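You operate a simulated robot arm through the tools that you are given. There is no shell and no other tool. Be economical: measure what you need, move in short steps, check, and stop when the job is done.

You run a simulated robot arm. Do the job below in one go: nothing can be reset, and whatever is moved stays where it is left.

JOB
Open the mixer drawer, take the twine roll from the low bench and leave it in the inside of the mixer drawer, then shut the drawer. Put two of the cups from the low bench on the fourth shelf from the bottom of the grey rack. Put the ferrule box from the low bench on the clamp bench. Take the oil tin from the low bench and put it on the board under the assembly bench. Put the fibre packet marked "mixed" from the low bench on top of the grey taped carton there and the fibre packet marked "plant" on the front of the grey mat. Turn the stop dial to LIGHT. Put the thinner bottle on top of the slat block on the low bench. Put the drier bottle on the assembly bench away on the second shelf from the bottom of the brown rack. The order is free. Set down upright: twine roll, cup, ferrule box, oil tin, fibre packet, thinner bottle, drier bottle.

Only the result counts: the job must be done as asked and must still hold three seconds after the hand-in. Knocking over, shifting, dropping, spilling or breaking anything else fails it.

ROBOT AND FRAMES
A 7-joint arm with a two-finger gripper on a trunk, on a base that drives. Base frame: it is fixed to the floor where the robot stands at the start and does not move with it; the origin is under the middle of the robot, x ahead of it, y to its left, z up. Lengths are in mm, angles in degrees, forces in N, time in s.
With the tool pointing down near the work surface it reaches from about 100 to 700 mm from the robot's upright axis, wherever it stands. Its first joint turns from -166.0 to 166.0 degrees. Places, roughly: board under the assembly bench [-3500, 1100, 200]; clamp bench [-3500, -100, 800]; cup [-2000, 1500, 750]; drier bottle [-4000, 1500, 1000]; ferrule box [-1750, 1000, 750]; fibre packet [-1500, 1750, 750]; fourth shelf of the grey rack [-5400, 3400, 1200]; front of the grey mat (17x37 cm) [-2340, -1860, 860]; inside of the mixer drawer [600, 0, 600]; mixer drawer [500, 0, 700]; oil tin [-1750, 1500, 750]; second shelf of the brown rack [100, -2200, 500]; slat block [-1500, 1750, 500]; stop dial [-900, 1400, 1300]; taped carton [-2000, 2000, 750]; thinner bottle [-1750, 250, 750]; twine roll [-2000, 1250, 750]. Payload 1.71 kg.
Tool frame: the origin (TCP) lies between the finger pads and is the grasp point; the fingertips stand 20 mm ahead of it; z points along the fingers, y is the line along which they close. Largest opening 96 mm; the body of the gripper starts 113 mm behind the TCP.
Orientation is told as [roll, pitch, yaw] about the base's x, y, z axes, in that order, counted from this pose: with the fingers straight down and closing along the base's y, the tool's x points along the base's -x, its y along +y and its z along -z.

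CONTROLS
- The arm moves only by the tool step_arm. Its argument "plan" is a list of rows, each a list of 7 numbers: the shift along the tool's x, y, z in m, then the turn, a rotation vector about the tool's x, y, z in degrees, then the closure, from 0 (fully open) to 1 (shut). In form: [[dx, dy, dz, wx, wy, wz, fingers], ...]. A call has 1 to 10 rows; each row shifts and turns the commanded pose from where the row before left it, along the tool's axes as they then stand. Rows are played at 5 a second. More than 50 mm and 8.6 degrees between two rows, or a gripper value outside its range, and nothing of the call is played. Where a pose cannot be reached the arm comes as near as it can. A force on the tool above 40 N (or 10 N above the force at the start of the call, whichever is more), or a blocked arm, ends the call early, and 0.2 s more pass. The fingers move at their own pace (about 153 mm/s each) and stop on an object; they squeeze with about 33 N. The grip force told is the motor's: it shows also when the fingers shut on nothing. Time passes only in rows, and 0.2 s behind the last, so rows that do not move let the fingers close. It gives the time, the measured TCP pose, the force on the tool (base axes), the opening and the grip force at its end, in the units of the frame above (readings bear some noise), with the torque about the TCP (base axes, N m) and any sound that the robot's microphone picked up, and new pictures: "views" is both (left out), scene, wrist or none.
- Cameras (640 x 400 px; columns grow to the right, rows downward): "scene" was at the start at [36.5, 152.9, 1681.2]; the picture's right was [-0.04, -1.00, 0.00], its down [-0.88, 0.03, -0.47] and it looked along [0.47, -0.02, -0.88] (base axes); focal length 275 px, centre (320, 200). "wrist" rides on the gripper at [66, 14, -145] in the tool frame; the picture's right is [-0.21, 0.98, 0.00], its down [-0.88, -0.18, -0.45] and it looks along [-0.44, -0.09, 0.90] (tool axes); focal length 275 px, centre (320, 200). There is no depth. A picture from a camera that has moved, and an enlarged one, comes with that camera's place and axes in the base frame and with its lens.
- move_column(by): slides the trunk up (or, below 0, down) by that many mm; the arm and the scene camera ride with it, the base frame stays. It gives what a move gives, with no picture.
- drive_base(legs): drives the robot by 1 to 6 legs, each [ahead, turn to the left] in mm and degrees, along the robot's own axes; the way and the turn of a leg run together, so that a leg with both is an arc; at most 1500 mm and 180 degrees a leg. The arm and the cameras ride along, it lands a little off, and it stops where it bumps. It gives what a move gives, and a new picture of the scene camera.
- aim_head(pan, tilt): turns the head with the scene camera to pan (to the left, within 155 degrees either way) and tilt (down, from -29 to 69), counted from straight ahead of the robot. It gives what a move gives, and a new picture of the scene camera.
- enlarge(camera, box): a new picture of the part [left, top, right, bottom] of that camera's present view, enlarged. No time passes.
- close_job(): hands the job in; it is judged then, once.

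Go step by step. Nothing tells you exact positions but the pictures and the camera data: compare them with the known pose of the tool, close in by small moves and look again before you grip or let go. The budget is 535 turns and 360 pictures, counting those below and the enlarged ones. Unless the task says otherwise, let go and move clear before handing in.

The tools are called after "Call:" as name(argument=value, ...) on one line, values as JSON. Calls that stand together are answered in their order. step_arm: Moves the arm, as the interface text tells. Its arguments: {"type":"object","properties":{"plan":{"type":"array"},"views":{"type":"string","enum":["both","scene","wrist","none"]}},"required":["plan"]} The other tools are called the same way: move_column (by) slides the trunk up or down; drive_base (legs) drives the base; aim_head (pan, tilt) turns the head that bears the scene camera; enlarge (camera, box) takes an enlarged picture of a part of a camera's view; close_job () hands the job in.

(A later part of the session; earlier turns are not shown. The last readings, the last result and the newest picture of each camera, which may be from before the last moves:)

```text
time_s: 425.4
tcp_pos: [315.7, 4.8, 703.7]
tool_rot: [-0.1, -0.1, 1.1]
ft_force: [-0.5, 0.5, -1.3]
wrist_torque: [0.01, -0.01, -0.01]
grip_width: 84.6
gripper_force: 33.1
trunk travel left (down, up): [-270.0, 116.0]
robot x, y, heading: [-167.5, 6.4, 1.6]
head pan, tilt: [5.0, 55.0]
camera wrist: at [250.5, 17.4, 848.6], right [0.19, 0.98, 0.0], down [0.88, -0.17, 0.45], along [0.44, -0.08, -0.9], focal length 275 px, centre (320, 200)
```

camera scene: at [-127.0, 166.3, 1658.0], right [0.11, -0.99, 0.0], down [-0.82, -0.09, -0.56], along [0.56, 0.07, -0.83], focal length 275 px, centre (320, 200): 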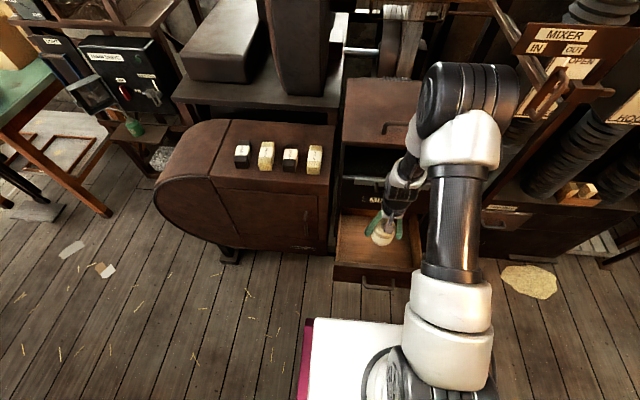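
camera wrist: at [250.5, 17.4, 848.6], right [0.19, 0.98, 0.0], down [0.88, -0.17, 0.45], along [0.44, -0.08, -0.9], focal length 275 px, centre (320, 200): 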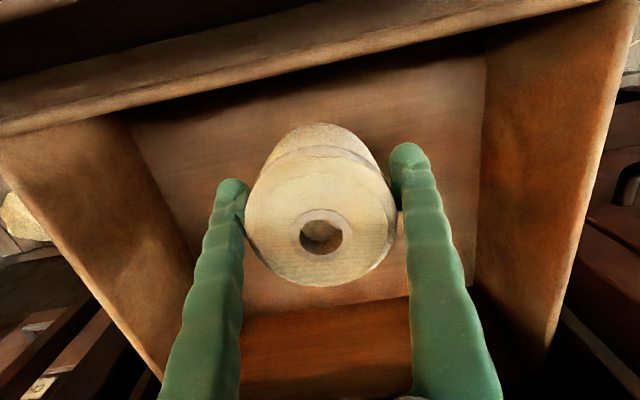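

Call:
step_arm(plan=[[0, 0, 0.008, 0, 0, 0, 1], [0, 0, 0.006, 0, 0, 0, 1], [0, 0, 0, 0, 0, 0, 1]], views="none")

Call:
step_arm(plan=[[0, 0, 0.006, 0, 0, 0, 1], [0, 0, 0, 0, 0, 0, 1]], views="none")

```text
time_s: 426.2
tcp_pos: [315.0, 5.5, 688.9]
tool_rot: [0.0, -0.2, 0.9]
ft_force: [-0.4, -0.2, -0.8]
wrist_torque: [0.03, 0.01, -0.02]
grip_width: 84.8
gripper_force: 32.6
trunk travel left (down, up): [-270.0, 116.0]
robot x, y, heading: [-163.2, 5.3, 1.5]
head pan, tilt: [5.0, 55.0]
```

```text
time_s: 426.8
tcp_pos: [316.0, 4.9, 684.3]
tool_rot: [0.0, -0.1, 1.0]
ft_force: [-0.7, 0.9, -2.0]
wrist_torque: [0.0, 0.02, -0.01]
grip_width: 84.5
gripper_force: 33.5
trunk travel left (down, up): [-270.0, 116.0]
robot x, y, heading: [-165.2, 2.4, 1.6]
head pan, tilt: [5.0, 55.0]
```

Call:
step_arm(plan=[[0, 0, 0.006, 0, 0, 0, 1], [0, 0, 0, 0, 0, 0, 1]], views="none")

Call:
step_arm(plan=[[0, 0, 0.005, 0, 0, 0, 1], [0, 0, 0, 0, 0, 0, 1]], views="none")

```text
time_s: 427.4
tcp_pos: [316.3, 5.6, 677.6]
tool_rot: [0.0, -0.2, 1.0]
ft_force: [0.2, 0.0, -1.5]
wrist_torque: [-0.01, 0.02, 0.0]
grip_width: 84.8
gripper_force: 33.2
trunk travel left (down, up): [-270.0, 116.0]
robot x, y, heading: [-161.0, 7.2, 1.8]
head pan, tilt: [5.0, 55.0]
```

```text
time_s: 428.0
tcp_pos: [315.5, 6.5, 674.4]
tool_rot: [-0.1, -0.1, 1.0]
ft_force: [0.2, 0.7, -1.0]
wrist_torque: [-0.02, -0.04, -0.01]
grip_width: 84.7
gripper_force: 32.9
trunk travel left (down, up): [-270.0, 116.0]
robot x, y, heading: [-167.0, 3.2, 1.7]
head pan, tilt: [5.0, 55.0]
```

Call:
step_arm(plan=[[0, 0, 0.006, 0, 0, 0, 1], [0, 0, 0.004, 0, 0, 0, 1], [0, 0, 0, 0, 0, 0, 1]], views="wrist")

```text
time_s: 428.8
tcp_pos: [315.9, 4.3, 663.1]
tool_rot: [0.1, -0.1, 1.1]
ft_force: [0.5, -0.1, -1.6]
wrist_torque: [0.0, 0.01, 0.0]
grip_width: 84.6
gripper_force: 33.3
trunk travel left (down, up): [-270.0, 116.0]
robot x, y, heading: [-161.7, 2.3, 1.6]
head pan, tilt: [5.0, 55.0]
camera wrist: at [249.9, 17.8, 807.6], right [0.19, 0.98, 0.0], down [0.88, -0.17, 0.45], along [0.44, -0.08, -0.89], focal length 275 px, centre (320, 200)
```

wrist: 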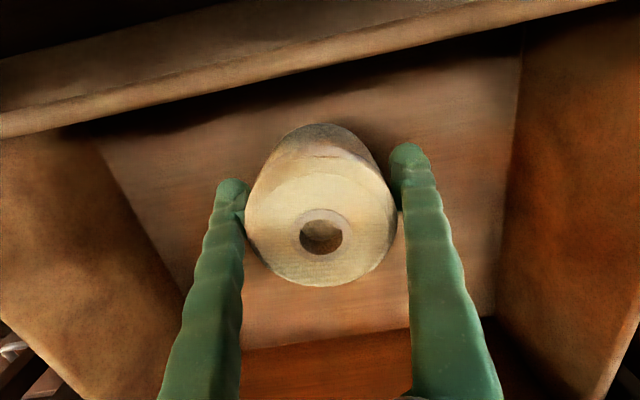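

Call:
step_arm(plan=[[0, 0, 0.005, 0, 0, 0, 1], [0, 0, 0.004, 0, 0, 0, 1], [0, 0, 0, 0, 0, 0, 1]], views="none")

Call:
step_arm(plan=[[0, 0, 0.005, 0, 0, 0, 1], [0, 0, 0, 0, 0, 0, 1]], views="none")

```text
time_s: 429.6
tcp_pos: [315.7, 4.6, 653.6]
tool_rot: [-0.1, -0.1, 1.0]
ft_force: [-1.1, 0.6, -0.8]
wrist_torque: [0.0, 0.02, -0.02]
grip_width: 84.8
gripper_force: 32.6
trunk travel left (down, up): [-270.0, 116.0]
robot x, y, heading: [-166.8, 3.0, 1.6]
head pan, tilt: [5.0, 55.0]
```

```text
time_s: 430.2
tcp_pos: [317.4, 6.7, 650.0]
tool_rot: [-0.1, -0.2, 1.0]
ft_force: [0.4, 0.4, 6.3]
wrist_torque: [-0.13, 0.2, 0.02]
grip_width: 84.8
gripper_force: 32.9
trunk travel left (down, up): [-270.0, 116.0]
robot x, y, heading: [-163.2, 2.9, 1.4]
head pan, tilt: [5.0, 55.0]
```

Contact on the drawer floor. I'll release and rise.

Call:
step_arm(plan=[[0, 0, 0, 0, 0, 0, 0.05], [0, 0, 0, 0, 0, 0, 0], [0, 0, 0, 0, 0, 0, 0], [0, 0, -0.04, 0, 0, 0, 0], [0, 0, -0.045, 0, 0, 0, 0], [0, 0, -0.045, 0, 0, 0, 0], [0, 0, -0.045, 0, 0, 0, 0], [0, 0, -0.045, 0, 0, 0, 0], [0, 0, -0.045, 0, 0, 0, 0]], views="both")

```text
time_s: 432.2
tcp_pos: [313.8, 5.8, 911.5]
tool_rot: [0.1, -0.1, 1.0]
ft_force: [-1.4, -0.5, -0.3]
wrist_torque: [0.01, 0.0, 0.01]
grip_width: 96.1
gripper_force: 0.0
trunk travel left (down, up): [-270.0, 116.0]
robot x, y, heading: [-162.1, 9.6, 1.9]
head pan, tilt: [5.0, 55.0]
camera scene: at [-127.0, 166.3, 1658.0], right [0.11, -0.99, 0.0], down [-0.82, -0.09, -0.56], along [0.56, 0.07, -0.83], focal length 275 px, centre (320, 200)
camera wrist: at [248.6, 18.8, 1056.8], right [0.19, 0.98, 0.0], down [0.88, -0.17, 0.45], along [0.44, -0.08, -0.89], focal length 275 px, centre (320, 200)
```

scene: 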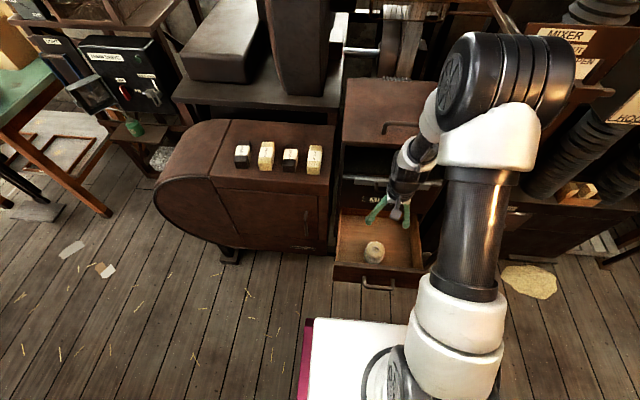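
wrist: 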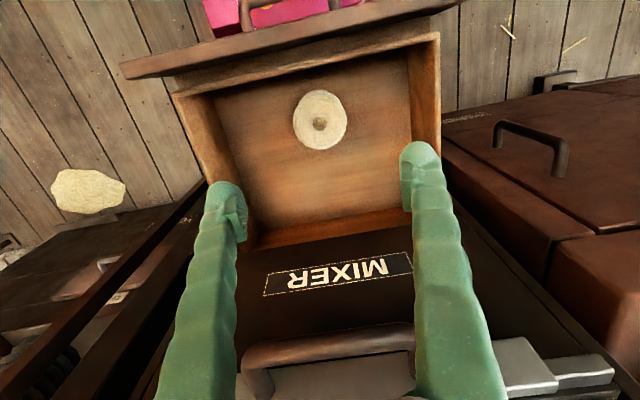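

The twine stands in the drawer. To close it, I'll back up, close the fingers, tilt the tool about 45° forward and push the drawer face above its handle.

Call:
drive_base(legs=[[-108, 0]])

Call:
step_arm(plan=[[0, 0, 0, 0, -8.5, 0, 1], [0, 0, 0, 0, -8.5, 0, 1], [0, 0, 0, 0, -8.5, 0, 1], [0, 0, 0, 0, -8.5, 0, 1], [0, 0, 0, 0, -8.5, 0, 1], [0.03, 0, 0.015, 0, 0, 0, 1], [0, 0, 0, 0, 0, 0, 1]], views="both")

```text
time_s: 433.5
tcp_pos: [213.2, 2.7, 907.1]
tool_rot: [0.0, 0.5, 0.9]
ft_force: [1.2, -0.2, -1.3]
wrist_torque: [-0.03, 0.13, -0.03]
grip_width: 95.9
gripper_force: 0.0
trunk travel left (down, up): [-270.0, 116.0]
robot x, y, heading: [-273.7, 1.9, 1.3]
head pan, tilt: [5.0, 55.0]
camera scene: at [-228.2, 163.5, 1657.7], right [0.11, -0.99, 0.0], down [-0.83, -0.09, -0.56], along [0.55, 0.06, -0.83], focal length 275 px, centre (320, 200)
```

scene: 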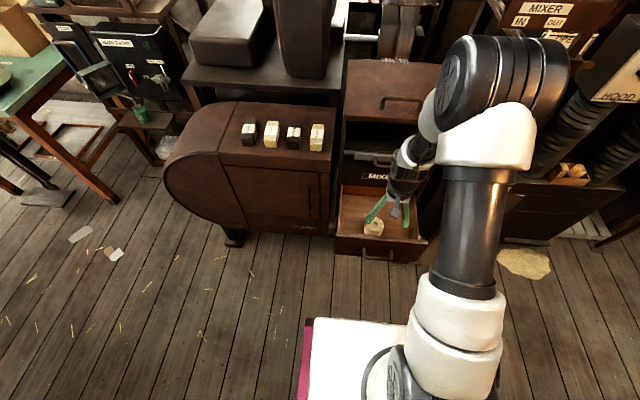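

```text
time_s: 435.1
tcp_pos: [193.5, 1.2, 884.0]
tool_rot: [0.1, -43.5, 0.9]
ft_force: [0.4, -0.2, -0.3]
wrist_torque: [0.0, -0.01, 0.0]
grip_width: 0.3
gripper_force: 29.0
out of reach, approached as far as the arm can: row 5
trunk travel left (down, up): [-270.0, 116.0]
robot x, y, heading: [-274.7, -1.1, 1.3]
head pan, tilt: [5.0, 55.0]
camera scene: at [-236.8, 163.3, 1658.0], right [0.11, -0.99, 0.0], down [-0.82, -0.09, -0.56], along [0.56, 0.06, -0.83], focal length 275 px, centre (320, 200)
camera wrist: at [46.4, 12.4, 943.0], right [0.13, 0.98, 0.14], down [0.33, -0.18, 0.93], along [0.93, -0.08, -0.35], focal length 275 px, centre (320, 200)
```

scene: 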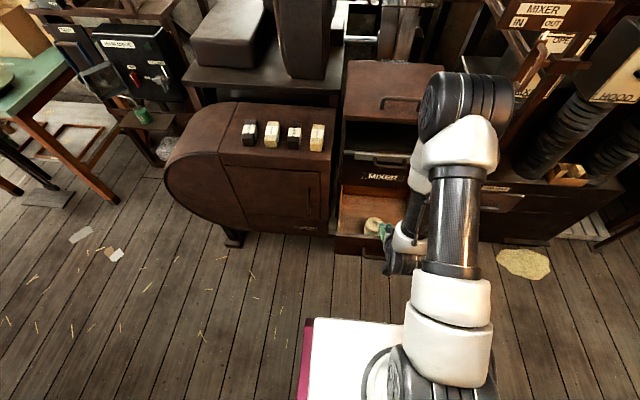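
wrist: 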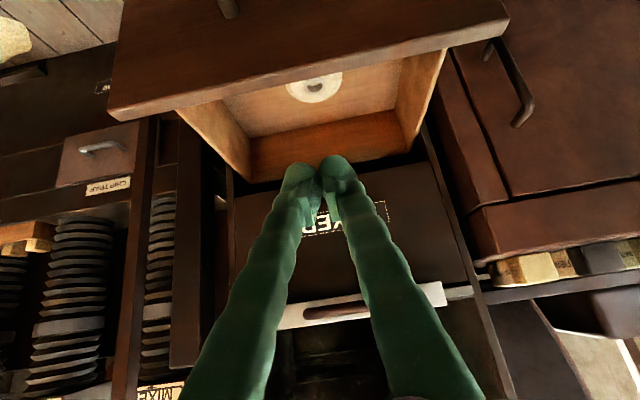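

Call:
step_arm(plan=[[0.045, 0, 0, 0, 0, 0, 1], [0.035, 0, 0.025, 0, 0, 0, 1], [0.033, 0, 0.03, 0, 0, 0, 1], [0, 0, 0, 0, 0, 0, 1]], views="wrist")

```text
time_s: 436.1
tcp_pos: [159.1, -0.3, 756.6]
tool_rot: [0.1, -43.1, 0.9]
ft_force: [-0.3, -0.5, -0.1]
wrist_torque: [-0.02, 0.02, 0.03]
grip_width: 0.3
gripper_force: 29.2
out of reach, approached as far as the arm can: row 1
trunk travel left (down, up): [-270.0, 116.0]
robot x, y, heading: [-277.8, 2.0, 1.6]
head pan, tilt: [5.0, 55.0]
camera wrist: at [11.4, 11.2, 817.5], right [0.13, 0.98, 0.14], down [0.34, -0.18, 0.92], along [0.93, -0.08, -0.36], focal length 275 px, centre (320, 200)
```

wrist: 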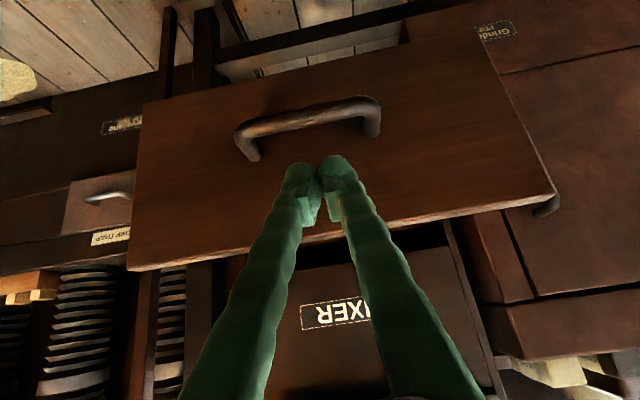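

The fingertips sit between the handle and the top edge of the drawer front. I'll push forward.

Call:
step_arm(plan=[[-0.022, 0, 0.0205, 0, 0, 0, 1], [-0.022, 0, 0.0205, 0, 0, 0, 1], [-0.022, 0, 0.0205, 0, 0, 0, 1], [-0.022, 0, 0.0205, 0, 0, 0, 1]], views="wrist")

```text
time_s: 437.1
tcp_pos: [277.9, 5.3, 758.6]
tool_rot: [0.0, -43.2, 0.9]
ft_force: [-0.2, 0.4, 0.0]
wrist_torque: [-0.02, 0.01, -0.02]
grip_width: 0.2
gripper_force: 29.9
trunk travel left (down, up): [-270.0, 116.0]
robot x, y, heading: [-271.1, 3.5, 1.4]
head pan, tilt: [5.0, 55.0]
camera wrist: at [131.2, 14.8, 819.3], right [0.13, 0.98, 0.14], down [0.34, -0.18, 0.92], along [0.93, -0.08, -0.35], focal length 275 px, centre (320, 200)
```

wrist: 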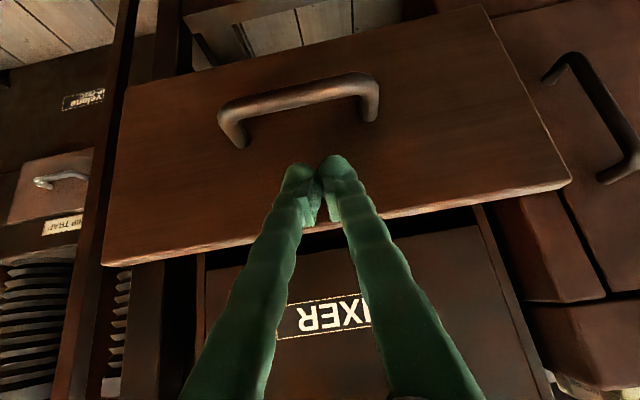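

Call:
step_arm(plan=[[-0.022, 0, 0.0205, 0, 0, 0, 1], [-0.022, 0, 0.0205, 0, 0, 0, 1], [-0.022, 0, 0.0205, 0, 0, 0, 1], [-0.015, 0, 0.0137, 0, 0, 0, 1]], views="none")

Call:
step_arm(plan=[[-0.011, 0, 0.0103, 0, 0, 0, 1], [-0.0073, 0, 0.0068, 0, 0, 0, 1], [-0.0073, 0, 0.0068, 0, 0, 0, 1], [-0.0073, 0, 0.0068, 0, 0, 0, 1], [0, 0, 0, 0, 0, 0, 1]], views="both")

```text
time_s: 438.1
tcp_pos: [388.3, 5.3, 758.2]
tool_rot: [0.2, -43.2, 0.9]
ft_force: [-0.6, 0.5, 0.1]
wrist_torque: [-0.03, 0.03, 0.01]
grip_width: 0.0
gripper_force: 29.7
trunk travel left (down, up): [-270.0, 116.0]
robot x, y, heading: [-271.9, 0.2, 1.4]
head pan, tilt: [5.0, 55.0]
```

```text
time_s: 438.9
tcp_pos: [405.3, 4.5, 762.1]
tool_rot: [0.1, -43.0, 1.0]
ft_force: [0.9, 0.2, -0.1]
wrist_torque: [-0.01, -0.02, 0.01]
grip_width: 0.0
gripper_force: 29.6
trunk travel left (down, up): [-270.0, 116.0]
robot x, y, heading: [-273.3, -1.3, 1.7]
head pan, tilt: [5.0, 55.0]
stopped in row 4: the force on the tool passed its limit at 42 N (the readings are from after the stop); the commanded pose is now the measured one
camera scene: at [-234.7, 163.3, 1657.9], right [0.11, -0.99, 0.0], down [-0.82, -0.09, -0.56], along [0.56, 0.06, -0.83], focal length 275 px, centre (320, 200)
camera wrist: at [258.9, 16.9, 823.8], right [0.13, 0.98, 0.14], down [0.34, -0.18, 0.92], along [0.93, -0.08, -0.36], focal length 275 px, centre (320, 200)
```

scene: 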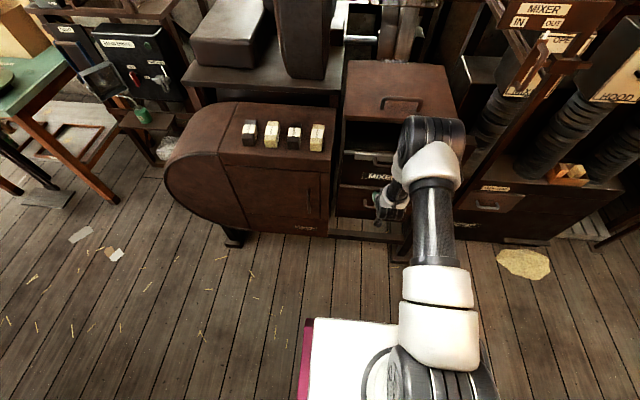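
wrist: 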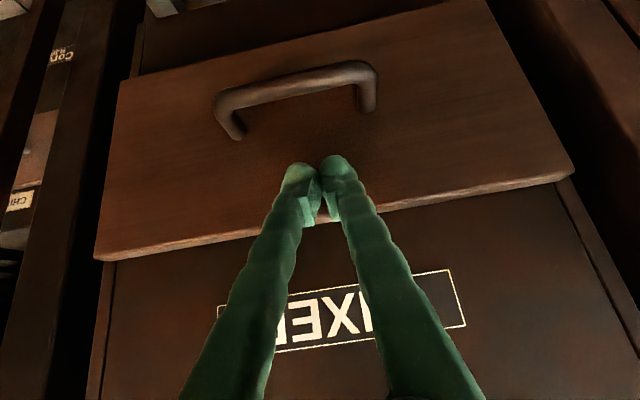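

The drawer is fully shut with the twine inside. I'll retreat the arm and restore the vertical tool.

Call:
step_arm(plan=[[0.03, 0, -0.028, 0, 0, 0, 0.5], [0.03, 0, -0.028, 0, 0, 0, 0], [0, 0, -0.04, 0, 8.5, 0, 0], [0, 0, -0.04, 0, 8.5, 0, 0], [0, 0, -0.04, 0, 8.5, 0, 0], [0, 0, -0.03, 0, 8.5, 0, 0], [0, 0, -0.02, 0, 8.5, 0, 0], [0, 0, 0, 0, 0, 0, 0]], views="scene")

Call:
enlarge(camera="scene", box=[310, 120, 430, 250])

```text
time_s: 440.7
tcp_pos: [242.3, 3.4, 912.6]
tool_rot: [0.1, -0.7, 0.9]
ft_force: [0.4, -0.5, -0.7]
wrist_torque: [-0.03, 0.04, 0.03]
grip_width: 95.9
gripper_force: 0.0
trunk travel left (down, up): [-270.0, 116.0]
robot x, y, heading: [-273.4, 0.2, 1.6]
head pan, tilt: [5.0, 55.0]
camera scene: at [-236.9, 163.3, 1657.9], right [0.11, -0.99, 0.0], down [-0.82, -0.09, -0.56], along [0.56, 0.06, -0.83], focal length 275 px, centre (320, 200)
```

scene: 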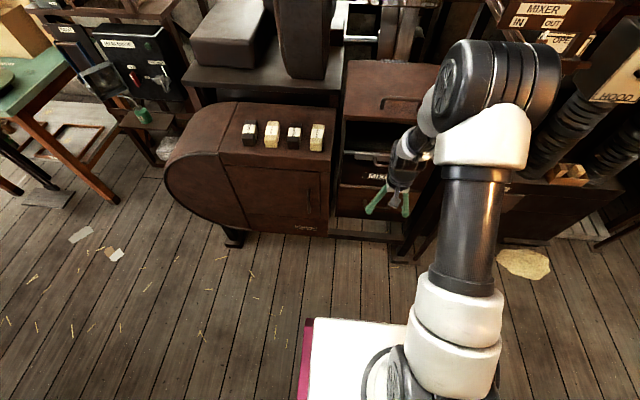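

```text
3.08 times, centred on (370, 185) of scene
camera zoom: at [-236.9, 163.3, 1657.9], right [0.11, -0.99, 0.0], down [-0.82, -0.09, -0.56], along [0.56, 0.06, -0.83], focal length 845 px, centre (166, 246)
```

zoom: 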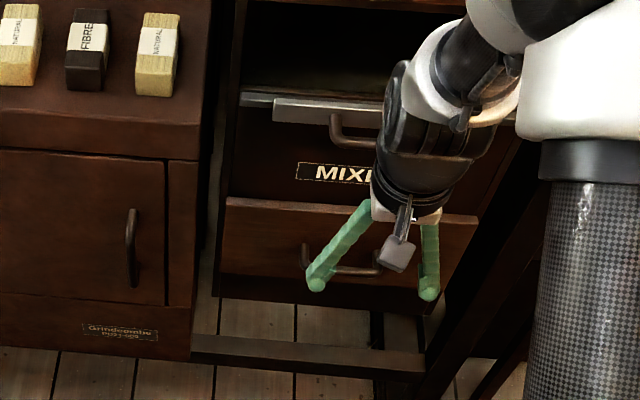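

Now for the PLANT packet: I'll drive back around to the north side of the low bench.

Call:
drive_base(legs=[[105, 0], [0, 88.4], [1500, 0], [845, 0], [0, 90], [1215, 0]])

Call:
aim_head(pan=75, tilt=55)

```text
time_s: 467.4
tcp_pos: [-1590.5, 2280.7, 907.9]
tool_rot: [-1.0, -1.0, -176.8]
ft_force: [4.8, -4.0, 2.8]
wrist_torque: [0.6, 0.73, -0.01]
grip_width: 96.1
gripper_force: 0.0
trunk travel left (down, up): [-270.0, 116.0]
robot x, y, heading: [-1084.3, 2341.4, -173.0]
head pan, tilt: [5.0, 55.0]
stopped in leg 6: the robot was blocked; the commanded pose is now the measured one
camera scene: at [-1015.3, 2167.9, 1656.4], right [-0.21, 0.98, 0.01], down [0.78, 0.17, -0.6], along [-0.59, -0.11, -0.8], focal length 275 px, centre (320, 200)
```

scene: 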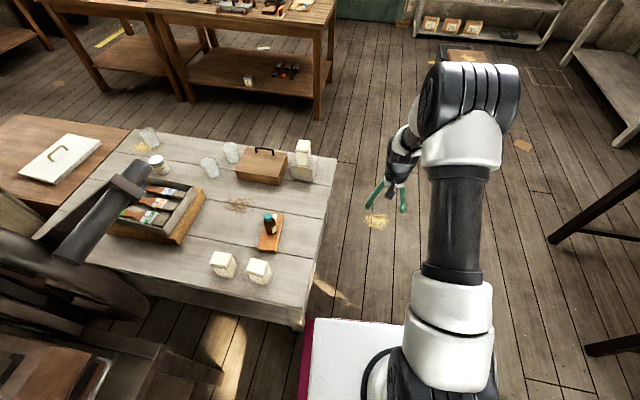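

```text
time_s: 468.8
tcp_pos: [-1626.8, 2290.7, 887.3]
tool_rot: [-0.6, 1.1, -177.0]
ft_force: [0.5, 0.0, -0.7]
wrist_torque: [0.04, 0.04, 0.04]
grip_width: 96.0
gripper_force: 0.0
trunk travel left (down, up): [-270.0, 116.0]
robot x, y, heading: [-1080.1, 2336.4, -173.0]
head pan, tilt: [75.0, 55.0]
camera scene: at [-1020.7, 2120.9, 1658.6], right [-0.99, 0.14, -0.01], down [0.12, 0.81, -0.57], along [-0.08, -0.57, -0.82], focal length 275 px, centre (320, 200)
```

scene: 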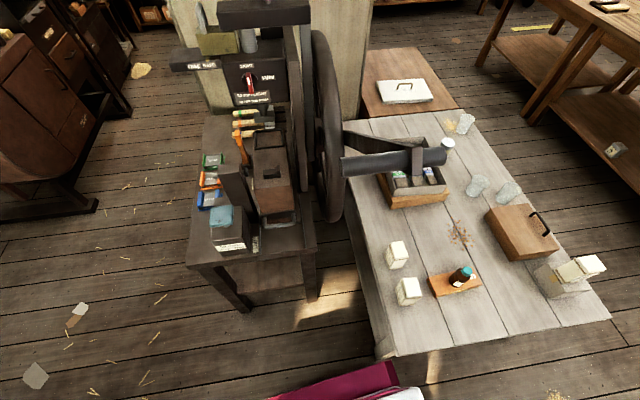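

The heading had drifted and a front corner touched the bench. I'll back off, straighten and come in parallel.

Call:
drive_base(legs=[[-160, 0], [0, -9], [440, 0]])

Call:
aim_head(pan=70, tilt=58)

```text
time_s: 473.4
tcp_pos: [-1912.9, 2406.3, 888.1]
tool_rot: [-0.6, 1.0, 174.3]
ft_force: [-0.4, -0.4, -0.7]
wrist_torque: [-0.02, -0.02, 0.0]
grip_width: 95.9
gripper_force: 0.0
trunk travel left (down, up): [-270.0, 116.0]
robot x, y, heading: [-1369.7, 2371.4, 178.0]
head pan, tilt: [75.0, 55.0]
camera scene: at [-1362.8, 2147.6, 1658.8], right [-0.96, 0.29, -0.02], down [0.25, 0.78, -0.57], along [-0.15, -0.55, -0.82], focal length 275 px, centre (320, 200)
```

scene: 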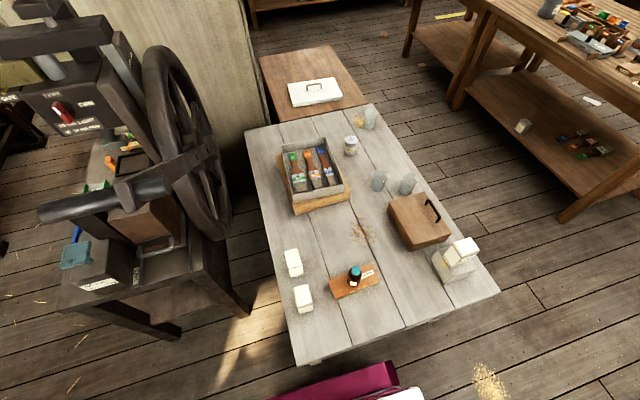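

```text
time_s: 474.1
tcp_pos: [-1898.4, 2405.4, 897.8]
tool_rot: [-0.5, 0.0, 174.2]
ft_force: [0.4, 0.5, 0.4]
wrist_torque: [0.04, 0.0, -0.03]
grip_width: 95.9
gripper_force: 0.1
trunk travel left (down, up): [-270.0, 116.0]
robot x, y, heading: [-1371.1, 2375.1, 178.4]
head pan, tilt: [70.0, 58.0]
camera scene: at [-1364.9, 2152.5, 1655.1], right [-0.93, 0.37, -0.01], down [0.32, 0.79, -0.53], along [-0.18, -0.49, -0.85], focal length 275 px, centre (320, 200)
```

scene: 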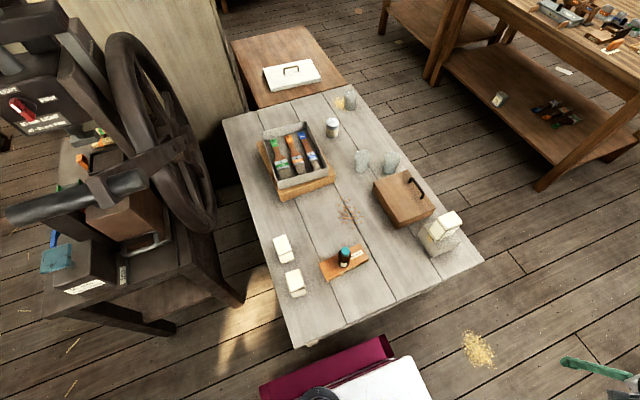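

The items look intact. PLANT is at about (-1361, 1718), so I'll swing the arm left over it.

Call:
step_arm(plan=[[-0.005, 0.0443, 0, 0, 0, -4.7, 0], [-0.005, 0.0443, 0, 0, 0, -4.7, 0], [-0.005, 0.0443, 0, 0, 0, -4.7, 0], [-0.005, 0.0443, 0, 0, 0, -4.7, 0], [-0.005, 0.0443, 0, 0, 0, -4.7, 0], [-0.005, 0.0443, 0, 0, 0, -4.7, 0], [-0.005, 0.0443, 0, 0, 0, -4.7, 0], [-0.005, 0.0443, 0, 0, 0, -4.7, 0], [-0.005, 0.0443, 0, 0, 0, -4.7, 0]], views="none")

Call:
step_arm(plan=[[-0.007, 0.0443, 0, 0, 0, -4.5, 0], [-0.007, 0.0443, 0, 0, 0, -4.5, 0], [-0.007, 0.0443, 0, 0, 0, -4.5, 0], [-0.007, 0.0443, 0, 0, 0, -4.5, 0], [-0.007, 0.0443, 0, 0, 0, -4.5, 0], [-0.007, 0.0443, 0, 0, 0, -4.5, 0], [-0.007, 0.0443, 0, 0, 0, -4.5, 0], [-0.007, 0.0443, 0, 0, 0, -4.5, 0], [-0.007, 0.0443, 0, 0, 0, -4.5, 0], [0, 0, 0, 0, 0, 0, 0]], views="both")

```text
time_s: 476.1
tcp_pos: [-1854.2, 2017.1, 894.8]
tool_rot: [-0.4, 0.4, -143.4]
ft_force: [-0.2, -0.2, -0.5]
wrist_torque: [0.02, 0.03, 0.02]
grip_width: 95.9
gripper_force: 0.0
trunk travel left (down, up): [-270.0, 116.0]
robot x, y, heading: [-1370.5, 2372.9, 178.2]
head pan, tilt: [70.0, 58.0]
```

```text
time_s: 478.3
tcp_pos: [-1573.6, 1737.8, 893.2]
tool_rot: [0.1, 0.6, -103.0]
ft_force: [-0.1, -0.2, -0.1]
wrist_torque: [-0.02, -0.03, -0.03]
grip_width: 96.3
gripper_force: 0.0
trunk travel left (down, up): [-270.0, 116.0]
robot x, y, heading: [-1372.2, 2372.5, 178.3]
head pan, tilt: [70.0, 58.0]
camera scene: at [-1366.6, 2152.7, 1655.1], right [-0.93, 0.37, -0.02], down [0.32, 0.79, -0.53], along [-0.18, -0.49, -0.85], focal length 275 px, centre (320, 200)
camera wrist: at [-1545.0, 1797.4, 1038.1], right [0.91, -0.42, 0.0], down [-0.38, -0.82, 0.44], along [-0.18, -0.4, -0.9], focal length 275 px, centre (320, 200)
```

scene: 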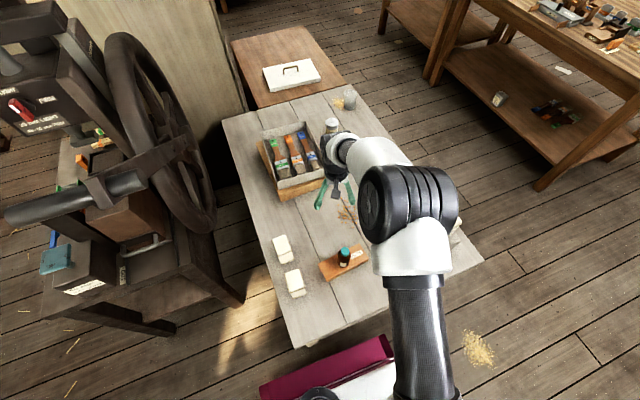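
wrist: 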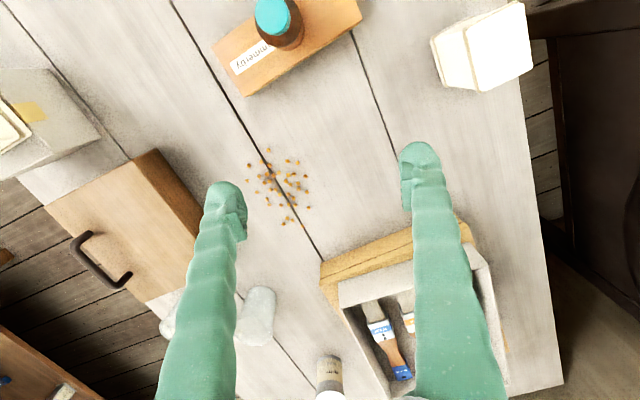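

Call:
step_arm(plan=[[0.0056, 0.0422, 0, 0, 0, 0, 0], [0.0056, 0.0422, 0, 0, 0, 0, 0], [0.0056, 0.0422, 0, 0, 0, 0, 0], [0.0056, 0.0422, 0, 0, 0, -6, 0], [0.002, 0.0422, 0, 0, 0, -7, 0], [0, 0, 0.03, 0, 0, 0, 0], [0, 0, 0, 0, 0, 0, 0]], views="wrist")

```text
time_s: 479.9
tcp_pos: [-1359.0, 1717.9, 863.1]
tool_rot: [0.1, 0.3, -89.9]
ft_force: [0.8, 0.1, 0.4]
wrist_torque: [0.0, 0.01, 0.01]
grip_width: 96.0
gripper_force: 0.0
trunk travel left (down, up): [-270.0, 116.0]
robot x, y, heading: [-1368.5, 2370.5, 178.5]
head pan, tilt: [70.0, 58.0]
camera wrist: at [-1346.1, 1783.3, 1008.2], right [0.98, -0.21, 0.0], down [-0.18, -0.88, 0.44], along [-0.09, -0.43, -0.9], focal length 275 px, centre (320, 200)
```

wrist: 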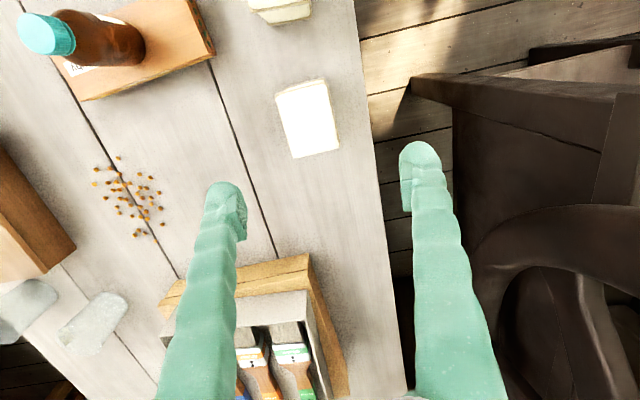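

Call:
step_arm(plan=[[0.016, -0.011, 0.02, 0, 0, 0, 0], [0, 0, 0.045, 0, 0, 0, 0], [0, 0, 0.045, 0, 0, 0, 0], [0, 0, 0.03, 0, 0, -2, 0], [0, 0, 0, 0, 0, 0, 0]], views="wrist")

```text
time_s: 481.1
tcp_pos: [-1372.6, 1738.0, 722.7]
tool_rot: [0.2, 0.4, -88.0]
ft_force: [-0.6, -0.2, 0.6]
wrist_torque: [0.0, -0.01, -0.03]
grip_width: 95.8
gripper_force: 0.2
trunk travel left (down, up): [-270.0, 116.0]
robot x, y, heading: [-1372.0, 2365.8, 178.1]
head pan, tilt: [70.0, 58.0]
camera wrist: at [-1360.3, 1802.2, 868.1], right [0.99, -0.17, 0.0], down [-0.15, -0.89, 0.44], along [-0.07, -0.43, -0.9], focal length 275 px, centre (320, 200)
```

wrist: 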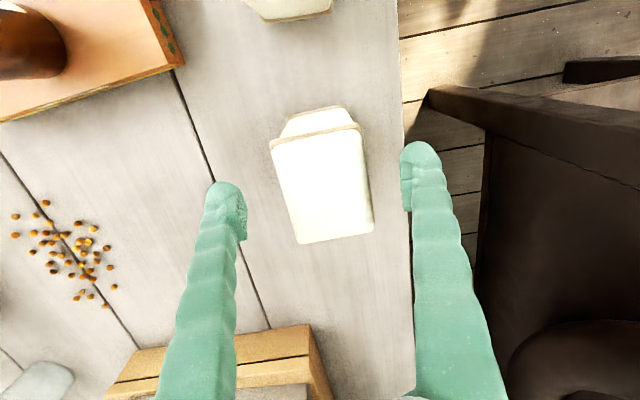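

Call:
step_arm(plan=[[-0.004, 0.002, 0.03, 0, 0, 0, 0], [0, 0, 0.018, 0, 0, 0, 0], [0, 0, 0, 0, 0, 0, 0.3], [0, 0, 0, 0, 0, 0, 1], [0, 0, 0, 0, 0, 0, 1], [0, 0, 0, 0, 0, 0, 1]], views="wrist")

```text
time_s: 482.5
tcp_pos: [-1371.3, 1732.8, 675.6]
tool_rot: [0.0, 0.4, -87.9]
ft_force: [0.4, 0.0, -0.7]
wrist_torque: [-0.06, 0.02, -0.01]
grip_width: 60.2
gripper_force: 33.7
trunk travel left (down, up): [-270.0, 116.0]
robot x, y, heading: [-1372.6, 2371.3, 178.2]
head pan, tilt: [70.0, 58.0]
camera wrist: at [-1359.0, 1798.0, 820.1], right [0.99, -0.17, 0.0], down [-0.15, -0.89, 0.44], along [-0.07, -0.43, -0.9], focal length 275 px, centre (320, 200)
```

wrist: 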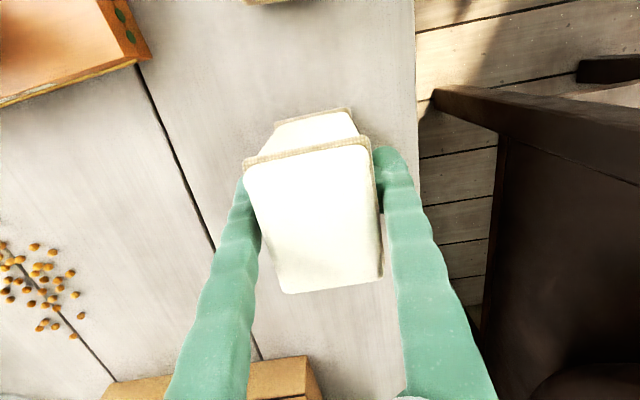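

PLANT is gripped. I'll lift it, pull in and swing to the front for the drive.

Call:
step_arm(plan=[[0, 0, -0.03, 0, 0, 0, 1], [0, 0, -0.045, 0, 0, 0, 1], [0, 0, -0.045, 0, 0, 0, 1], [0, 0, -0.045, 0, 0, 0, 1], [0, 0, -0.045, 0, 0, 0, 1], [0, 0, -0.045, 0, 0, 0, 1], [0.03, 0, -0.035, 0, 0, 0, 1], [0.045, 0, 0, 0, 0, 0, 1], [0.045, 0, 0, 0, 0, 0, 1]], views="none")

Call:
step_arm(plan=[[0.002, -0.044, 0, 0, 0, 4.9, 1], [0.002, -0.044, 0, 0, 0, 4.9, 1], [0.002, -0.044, 0, 0, 0, 4.9, 1], [0.002, -0.044, 0, 0, 0, 4.9, 1], [0.002, -0.044, 0, 0, 0, 4.9, 1], [0.002, -0.044, 0, 0, 0, 4.9, 1], [0.002, -0.044, 0, 0, 0, 4.9, 1], [0.002, -0.044, 0, 0, 0, 4.9, 1], [0.002, -0.044, 0, 0, 0, 4.9, 1], [0.002, -0.044, 0, 0, 0, 4.9, 1]], views="none")

Call:
step_arm(plan=[[0.002, -0.044, 0, 0, 0, 4.9, 1], [0.002, -0.044, 0, 0, 0, 4.9, 1], [0.002, -0.044, 0, 0, 0, 4.9, 1], [0.002, -0.044, 0, 0, 0, 4.9, 1], [0.002, -0.044, 0, 0, 0, 4.9, 1], [0.002, -0.044, 0, 0, 0, 4.9, 1], [0.002, -0.044, 0, 0, 0, 4.9, 1], [0.002, -0.044, 0, 0, 0, 4.9, 1]], views="scene")

```text
time_s: 484.5
tcp_pos: [-1373.5, 1850.0, 965.8]
tool_rot: [0.3, 0.4, -87.9]
ft_force: [-0.1, 0.6, -1.2]
wrist_torque: [-0.02, -0.01, 0.03]
grip_width: 60.2
gripper_force: 32.7
trunk travel left (down, up): [-270.0, 116.0]
robot x, y, heading: [-1371.4, 2373.3, 178.1]
head pan, tilt: [70.0, 58.0]
```

```text
time_s: 486.7
tcp_pos: [-1769.5, 2017.2, 969.0]
tool_rot: [-0.2, 0.5, -136.9]
ft_force: [0.0, 1.1, -1.4]
wrist_torque: [-0.04, 0.0, 0.03]
grip_width: 60.1
gripper_force: 33.3
trunk travel left (down, up): [-270.0, 116.0]
robot x, y, heading: [-1372.6, 2373.2, 178.3]
head pan, tilt: [70.0, 58.0]
```

```text
time_s: 488.5
tcp_pos: [-1903.9, 2334.8, 969.8]
tool_rot: [-0.5, 0.1, -176.3]
ft_force: [0.3, -0.2, -2.0]
wrist_torque: [0.02, 0.01, 0.04]
grip_width: 60.3
gripper_force: 33.4
trunk travel left (down, up): [-270.0, 116.0]
robot x, y, heading: [-1370.5, 2372.9, 178.1]
head pan, tilt: [70.0, 58.0]
camera scene: at [-1366.4, 2153.6, 1655.2], right [-0.93, 0.37, -0.02], down [0.32, 0.79, -0.53], along [-0.18, -0.49, -0.85], focal length 275 px, centre (320, 200)
```

scene: 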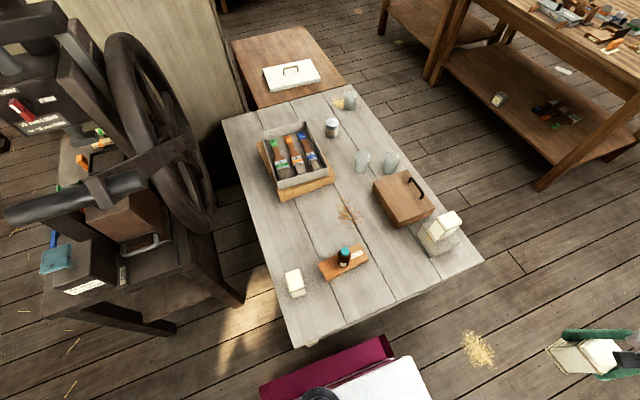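

Call:
drive_base(legs=[[1110, 0], [0, 91.5], [1300, 0]])

```text
time_s: 505.9
tcp_pos: [-2426.6, 543.8, 967.0]
tool_rot: [-0.5, 0.2, -84.8]
ft_force: [-0.1, -0.1, -1.8]
wrist_torque: [-0.01, 0.0, 0.01]
grip_width: 60.3
gripper_force: 32.6
trunk travel left (down, up): [-270.0, 116.0]
robot x, y, heading: [-2477.7, 1078.4, -90.3]
head pan, tilt: [70.0, 58.0]
camera scene: at [-2254.3, 1084.7, 1655.0], right [-0.35, -0.94, -0.02], down [-0.79, 0.3, -0.52], along [0.5, -0.17, -0.85], focal length 275 px, centre (320, 200)
```

scene: 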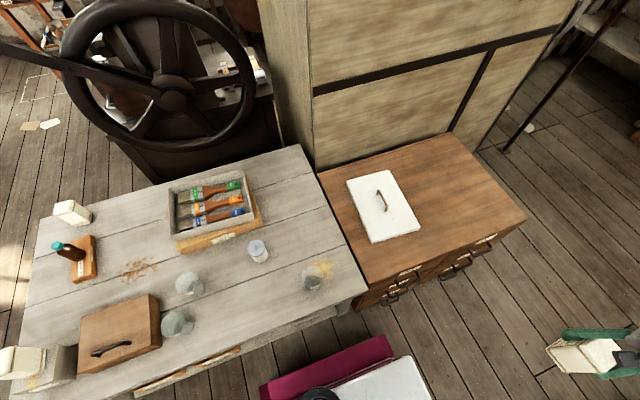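

Call:
drive_base(legs=[[0, 3.5], [1500, 0], [450, 0]])

Call:
aim_head(pan=0, tilt=35)

```text
time_s: 516.9
tcp_pos: [-2256.7, -1403.2, 974.8]
tool_rot: [-0.6, -0.6, -80.3]
ft_force: [0.9, -0.1, -1.6]
wrist_torque: [0.04, 0.02, -0.01]
grip_width: 60.2
gripper_force: 33.4
trunk travel left (down, up): [-270.0, 116.0]
robot x, y, heading: [-2346.5, -889.4, -85.8]
head pan, tilt: [70.0, 58.0]
camera scene: at [-2126.5, -865.2, 1655.1], right [-0.27, -0.96, -0.02], down [-0.82, 0.24, -0.52], along [0.51, -0.13, -0.85], focal length 275 px, centre (320, 200)
```

scene: 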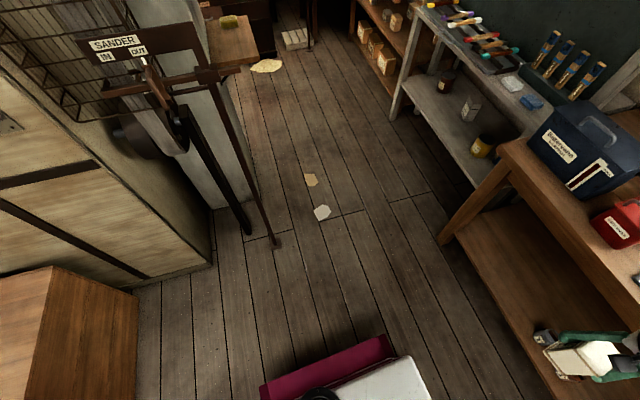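

```text
time_s: 518.3
tcp_pos: [-2256.6, -1386.0, 983.8]
tool_rot: [-0.7, -1.7, -80.2]
ft_force: [0.0, -1.0, -1.1]
wrist_torque: [0.04, -0.01, 0.02]
grip_width: 60.1
gripper_force: 33.0
trunk travel left (down, up): [-270.0, 116.0]
robot x, y, heading: [-2344.9, -887.2, -85.8]
head pan, tilt: [0.0, 35.0]
camera scene: at [-2186.4, -933.3, 1685.9], right [-1.0, -0.07, 0.0], down [-0.04, 0.59, -0.81], along [0.06, -0.81, -0.59], focal length 275 px, centre (320, 200)
```

scene: 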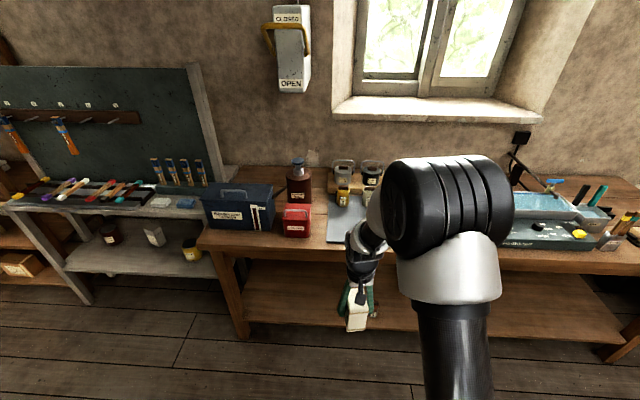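

The bench and grey mat are ahead, with bottles at the mat's back. I'll line up the hand and approach.

Call:
step_arm(plan=[[0.009, -0.049, -0.005, -0.7, 0, 0, 1], [0.009, -0.049, 0, 0, 1.7, 0, 1]], views="none")

Call:
drive_base(legs=[[0, -4], [350, 0]])

Call:
step_arm(plan=[[0, 0, 0, 0, 0, 0, 1]], views="wrist")

```text
time_s: 518.9
tcp_pos: [-2358.3, -1385.9, 987.4]
tool_rot: [0.0, 0.1, -80.3]
ft_force: [-0.4, 0.7, -2.7]
wrist_torque: [0.0, -0.04, -0.01]
grip_width: 60.3
gripper_force: 32.7
trunk travel left (down, up): [-270.0, 116.0]
robot x, y, heading: [-2347.6, -891.0, -85.7]
head pan, tilt: [0.0, 35.0]
```

```text
time_s: 521.8
tcp_pos: [-2389.7, -1739.1, 988.2]
tool_rot: [0.1, 0.2, -84.1]
ft_force: [-0.8, -0.1, -1.7]
wrist_torque: [0.04, 0.02, -0.05]
grip_width: 60.3
gripper_force: 32.9
trunk travel left (down, up): [-270.0, 116.0]
robot x, y, heading: [-2346.3, -1245.3, -89.8]
head pan, tilt: [0.0, 35.0]
camera scene: at [-2189.1, -1300.5, 1685.8], right [-1.0, 0.0, 0.0], down [0.0, 0.59, -0.81], along [0.0, -0.81, -0.59], focal length 275 px, centre (320, 200)
```

scene: 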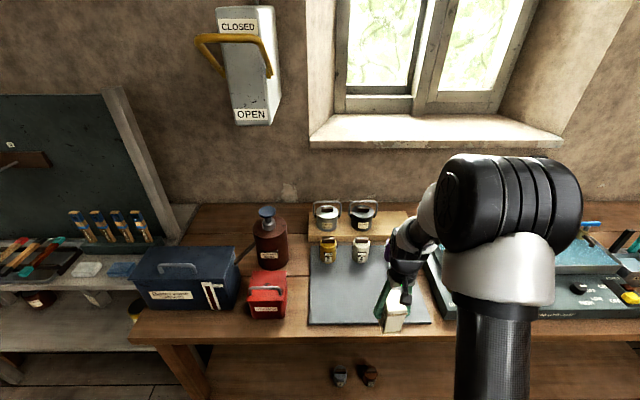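

```text
time_s: 522.2
tcp_pos: [-2389.6, -1724.6, 994.7]
tool_rot: [0.0, -0.7, -84.3]
ft_force: [-0.3, -1.2, -1.4]
wrist_torque: [0.07, -0.02, 0.02]
grip_width: 60.1
gripper_force: 33.0
trunk travel left (down, up): [-270.0, 116.0]
robot x, y, heading: [-2345.6, -1242.9, -89.9]
head pan, tilt: [0.0, 35.0]
camera wrist: at [-2383.2, -1656.8, 1138.2], right [0.99, -0.11, 0.0], down [-0.1, -0.89, 0.45], along [-0.05, -0.45, -0.89], focal length 275 px, centre (320, 200)
```

wrist: 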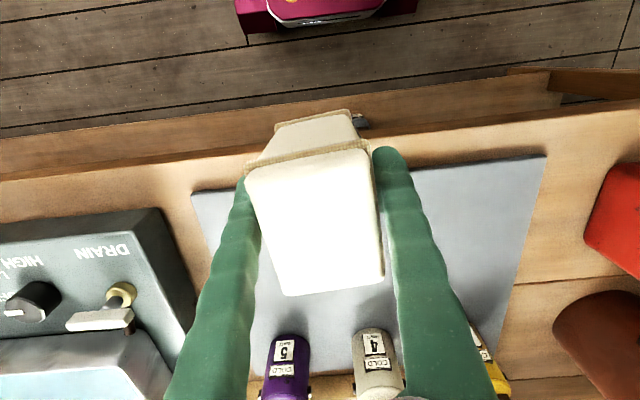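

The mat's front region spans x -2540 to -2150, y -1945 to -1775. I'll centre the packet at (-2345, -1855).

Call:
step_arm(plan=[[-0.043, 0.0108, 0, 0, 0.7, 0, 1], [-0.043, 0.0108, 0, 0, 0, 0, 1], [-0.043, 0.0108, 0, 0, 0, 0, 1], [0, 0, 0.015, 0, 0, 0, 1], [0, 0, 0, 0, 0, 0, 1]], views="both")

```text
time_s: 523.4
tcp_pos: [-2347.4, -1848.6, 979.1]
tool_rot: [-0.1, 0.0, -84.1]
ft_force: [0.6, 0.4, -1.4]
wrist_torque: [0.0, -0.02, -0.01]
grip_width: 60.3
gripper_force: 32.9
trunk travel left (down, up): [-270.0, 116.0]
robot x, y, heading: [-2349.3, -1242.9, -89.7]
head pan, tilt: [0.0, 35.0]
camera scene: at [-2189.1, -1299.6, 1685.9], right [-1.0, 0.0, 0.0], down [0.0, 0.59, -0.81], along [0.0, -0.81, -0.59], focal length 275 px, centre (320, 200)
camera wrist: at [-2338.2, -1781.6, 1124.9], right [0.99, -0.11, 0.0], down [-0.09, -0.89, 0.45], along [-0.05, -0.44, -0.9], focal length 275 px, centre (320, 200)
```

scene: 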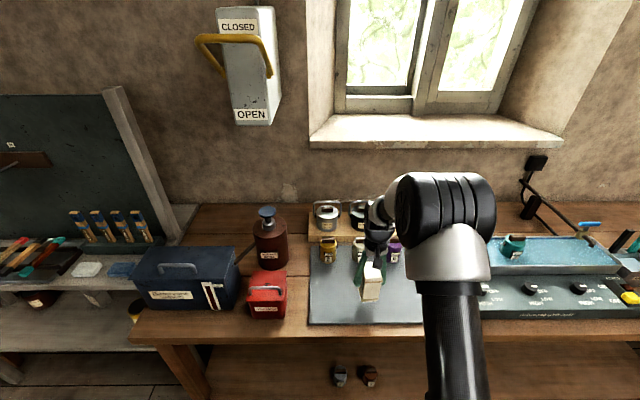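
wrist: 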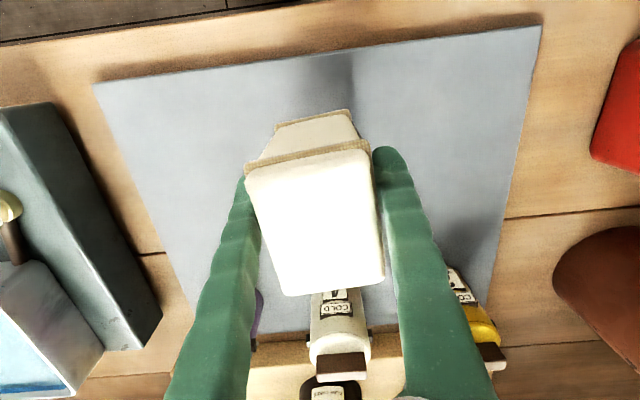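

Call:
step_arm(plan=[[0, 0, 0.01, 0, 0, 0, 1], [0, 0, 0.006, 0, 0, 0, 1], [0, 0, 0, 0, 0, 0, 1]], views="none")

Call:
step_arm(plan=[[0, 0, 0.005, 0, 0, 0, 1], [0, 0, 0, 0, 0, 0, 1]], views="none")

```text
time_s: 524.2
tcp_pos: [-2345.5, -1849.1, 965.0]
tool_rot: [0.0, 0.1, -84.1]
ft_force: [-0.5, -1.0, -2.1]
wrist_torque: [-0.05, -0.02, 0.02]
grip_width: 60.3
gripper_force: 33.0
trunk travel left (down, up): [-270.0, 116.0]
robot x, y, heading: [-2349.1, -1249.4, -89.9]
head pan, tilt: [0.0, 35.0]
```

```text
time_s: 524.8
tcp_pos: [-2346.1, -1849.1, 959.8]
tool_rot: [0.0, -0.1, -84.1]
ft_force: [-0.2, -0.6, -1.3]
wrist_torque: [0.0, 0.0, 0.02]
grip_width: 60.0
gripper_force: 33.0
trunk travel left (down, up): [-270.0, 116.0]
robot x, y, heading: [-2342.3, -1245.3, -89.8]
head pan, tilt: [0.0, 35.0]
```

Call:
step_arm(plan=[[0, 0, 0.005, 0, 0, 0, 1], [0, 0, 0, 0, 0, 0, 1]], views="none")

```text
time_s: 525.4
tcp_pos: [-2345.0, -1848.7, 954.4]
tool_rot: [0.0, 0.0, -84.1]
ft_force: [0.0, 0.1, -0.7]
wrist_torque: [0.0, -0.02, -0.04]
grip_width: 60.1
gripper_force: 33.4
trunk travel left (down, up): [-270.0, 116.0]
robot x, y, heading: [-2348.0, -1245.6, -89.8]
head pan, tilt: [0.0, 35.0]
```

Call:
step_arm(plan=[[0, 0, 0.004, 0, 0, 0, 1], [0, 0, 0, 0, 0, 0, 1]], views="none")

```text
time_s: 526.0
tcp_pos: [-2345.4, -1848.5, 949.9]
tool_rot: [-0.1, 0.0, -84.2]
ft_force: [0.5, 0.0, -2.2]
wrist_torque: [0.0, 0.0, 0.01]
grip_width: 60.0
gripper_force: 33.4
trunk travel left (down, up): [-270.0, 116.0]
robot x, y, heading: [-2347.8, -1243.8, -90.1]
head pan, tilt: [0.0, 35.0]
```

Call:
step_arm(plan=[[0, 0, 0.004, 0, 0, 0, 1], [0, 0, 0, 0, 0, 0, 1]], views="scene")

Call:
enlarge(camera="scene", box=[300, 220, 440, 340])

```text
time_s: 526.6
tcp_pos: [-2344.8, -1847.7, 946.1]
tool_rot: [0.1, -0.1, -84.0]
ft_force: [0.5, 0.6, -1.8]
wrist_torque: [0.01, 0.01, -0.01]
grip_width: 60.1
gripper_force: 33.1
trunk travel left (down, up): [-270.0, 116.0]
robot x, y, heading: [-2347.5, -1244.3, -89.9]
head pan, tilt: [0.0, 35.0]
camera scene: at [-2189.1, -1299.0, 1685.9], right [-1.0, 0.0, 0.0], down [0.0, 0.59, -0.81], along [0.0, -0.81, -0.59], focal length 275 px, centre (320, 200)
```

scene: 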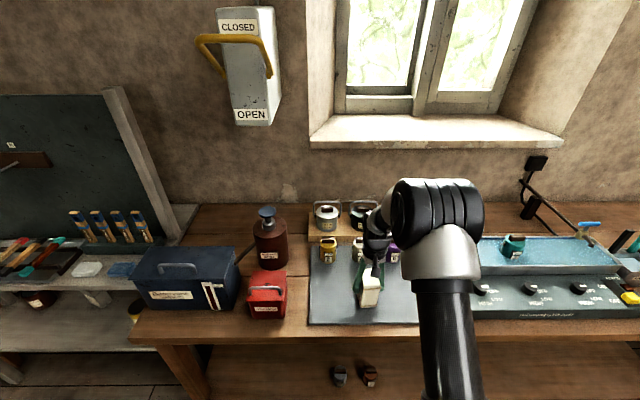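

```text
3.33 times, centred on (370, 280) of scene
camera zoom: at [-2189.1, -1299.0, 1685.9], right [-1.0, 0.0, 0.0], down [0.0, 0.59, -0.81], along [0.0, -0.81, -0.59], focal length 915 px, centre (153, -67)
```

zoom: 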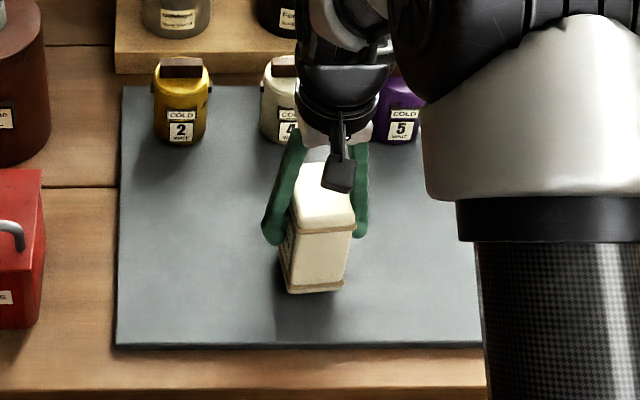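

There's still a small gap. I'll keep lowering.

Call:
step_arm(plan=[[0, 0, 0.008, 0, 0, 0, 1], [0, 0, 0.006, 0, 0, 0, 1], [0, 0, 0, 0, 0, 0, 1]], views="none")

Call:
step_arm(plan=[[0, 0, 0.004, 0, 0, 0, 1], [0, 0, 0, 0, 0, 0, 1]], views="none")

```text
time_s: 527.4
tcp_pos: [-2344.6, -1849.6, 936.7]
tool_rot: [-0.1, -0.5, -84.1]
ft_force: [1.2, -2.5, 36.0]
wrist_torque: [0.77, 0.09, 0.0]
grip_width: 60.1
gripper_force: 33.6
trunk travel left (down, up): [-270.0, 116.0]
robot x, y, heading: [-2347.3, -1241.8, -89.8]
head pan, tilt: [0.0, 35.0]
```

```text
time_s: 528.0
tcp_pos: [-2345.4, -1848.6, 932.5]
tool_rot: [-0.1, -0.5, -84.2]
ft_force: [2.4, -5.7, 43.2]
wrist_torque: [-0.04, 0.02, -0.02]
grip_width: 59.9
gripper_force: 33.1
trunk travel left (down, up): [-270.0, 116.0]
robot x, y, heading: [-2347.2, -1247.4, -89.9]
head pan, tilt: [0.0, 35.0]
```

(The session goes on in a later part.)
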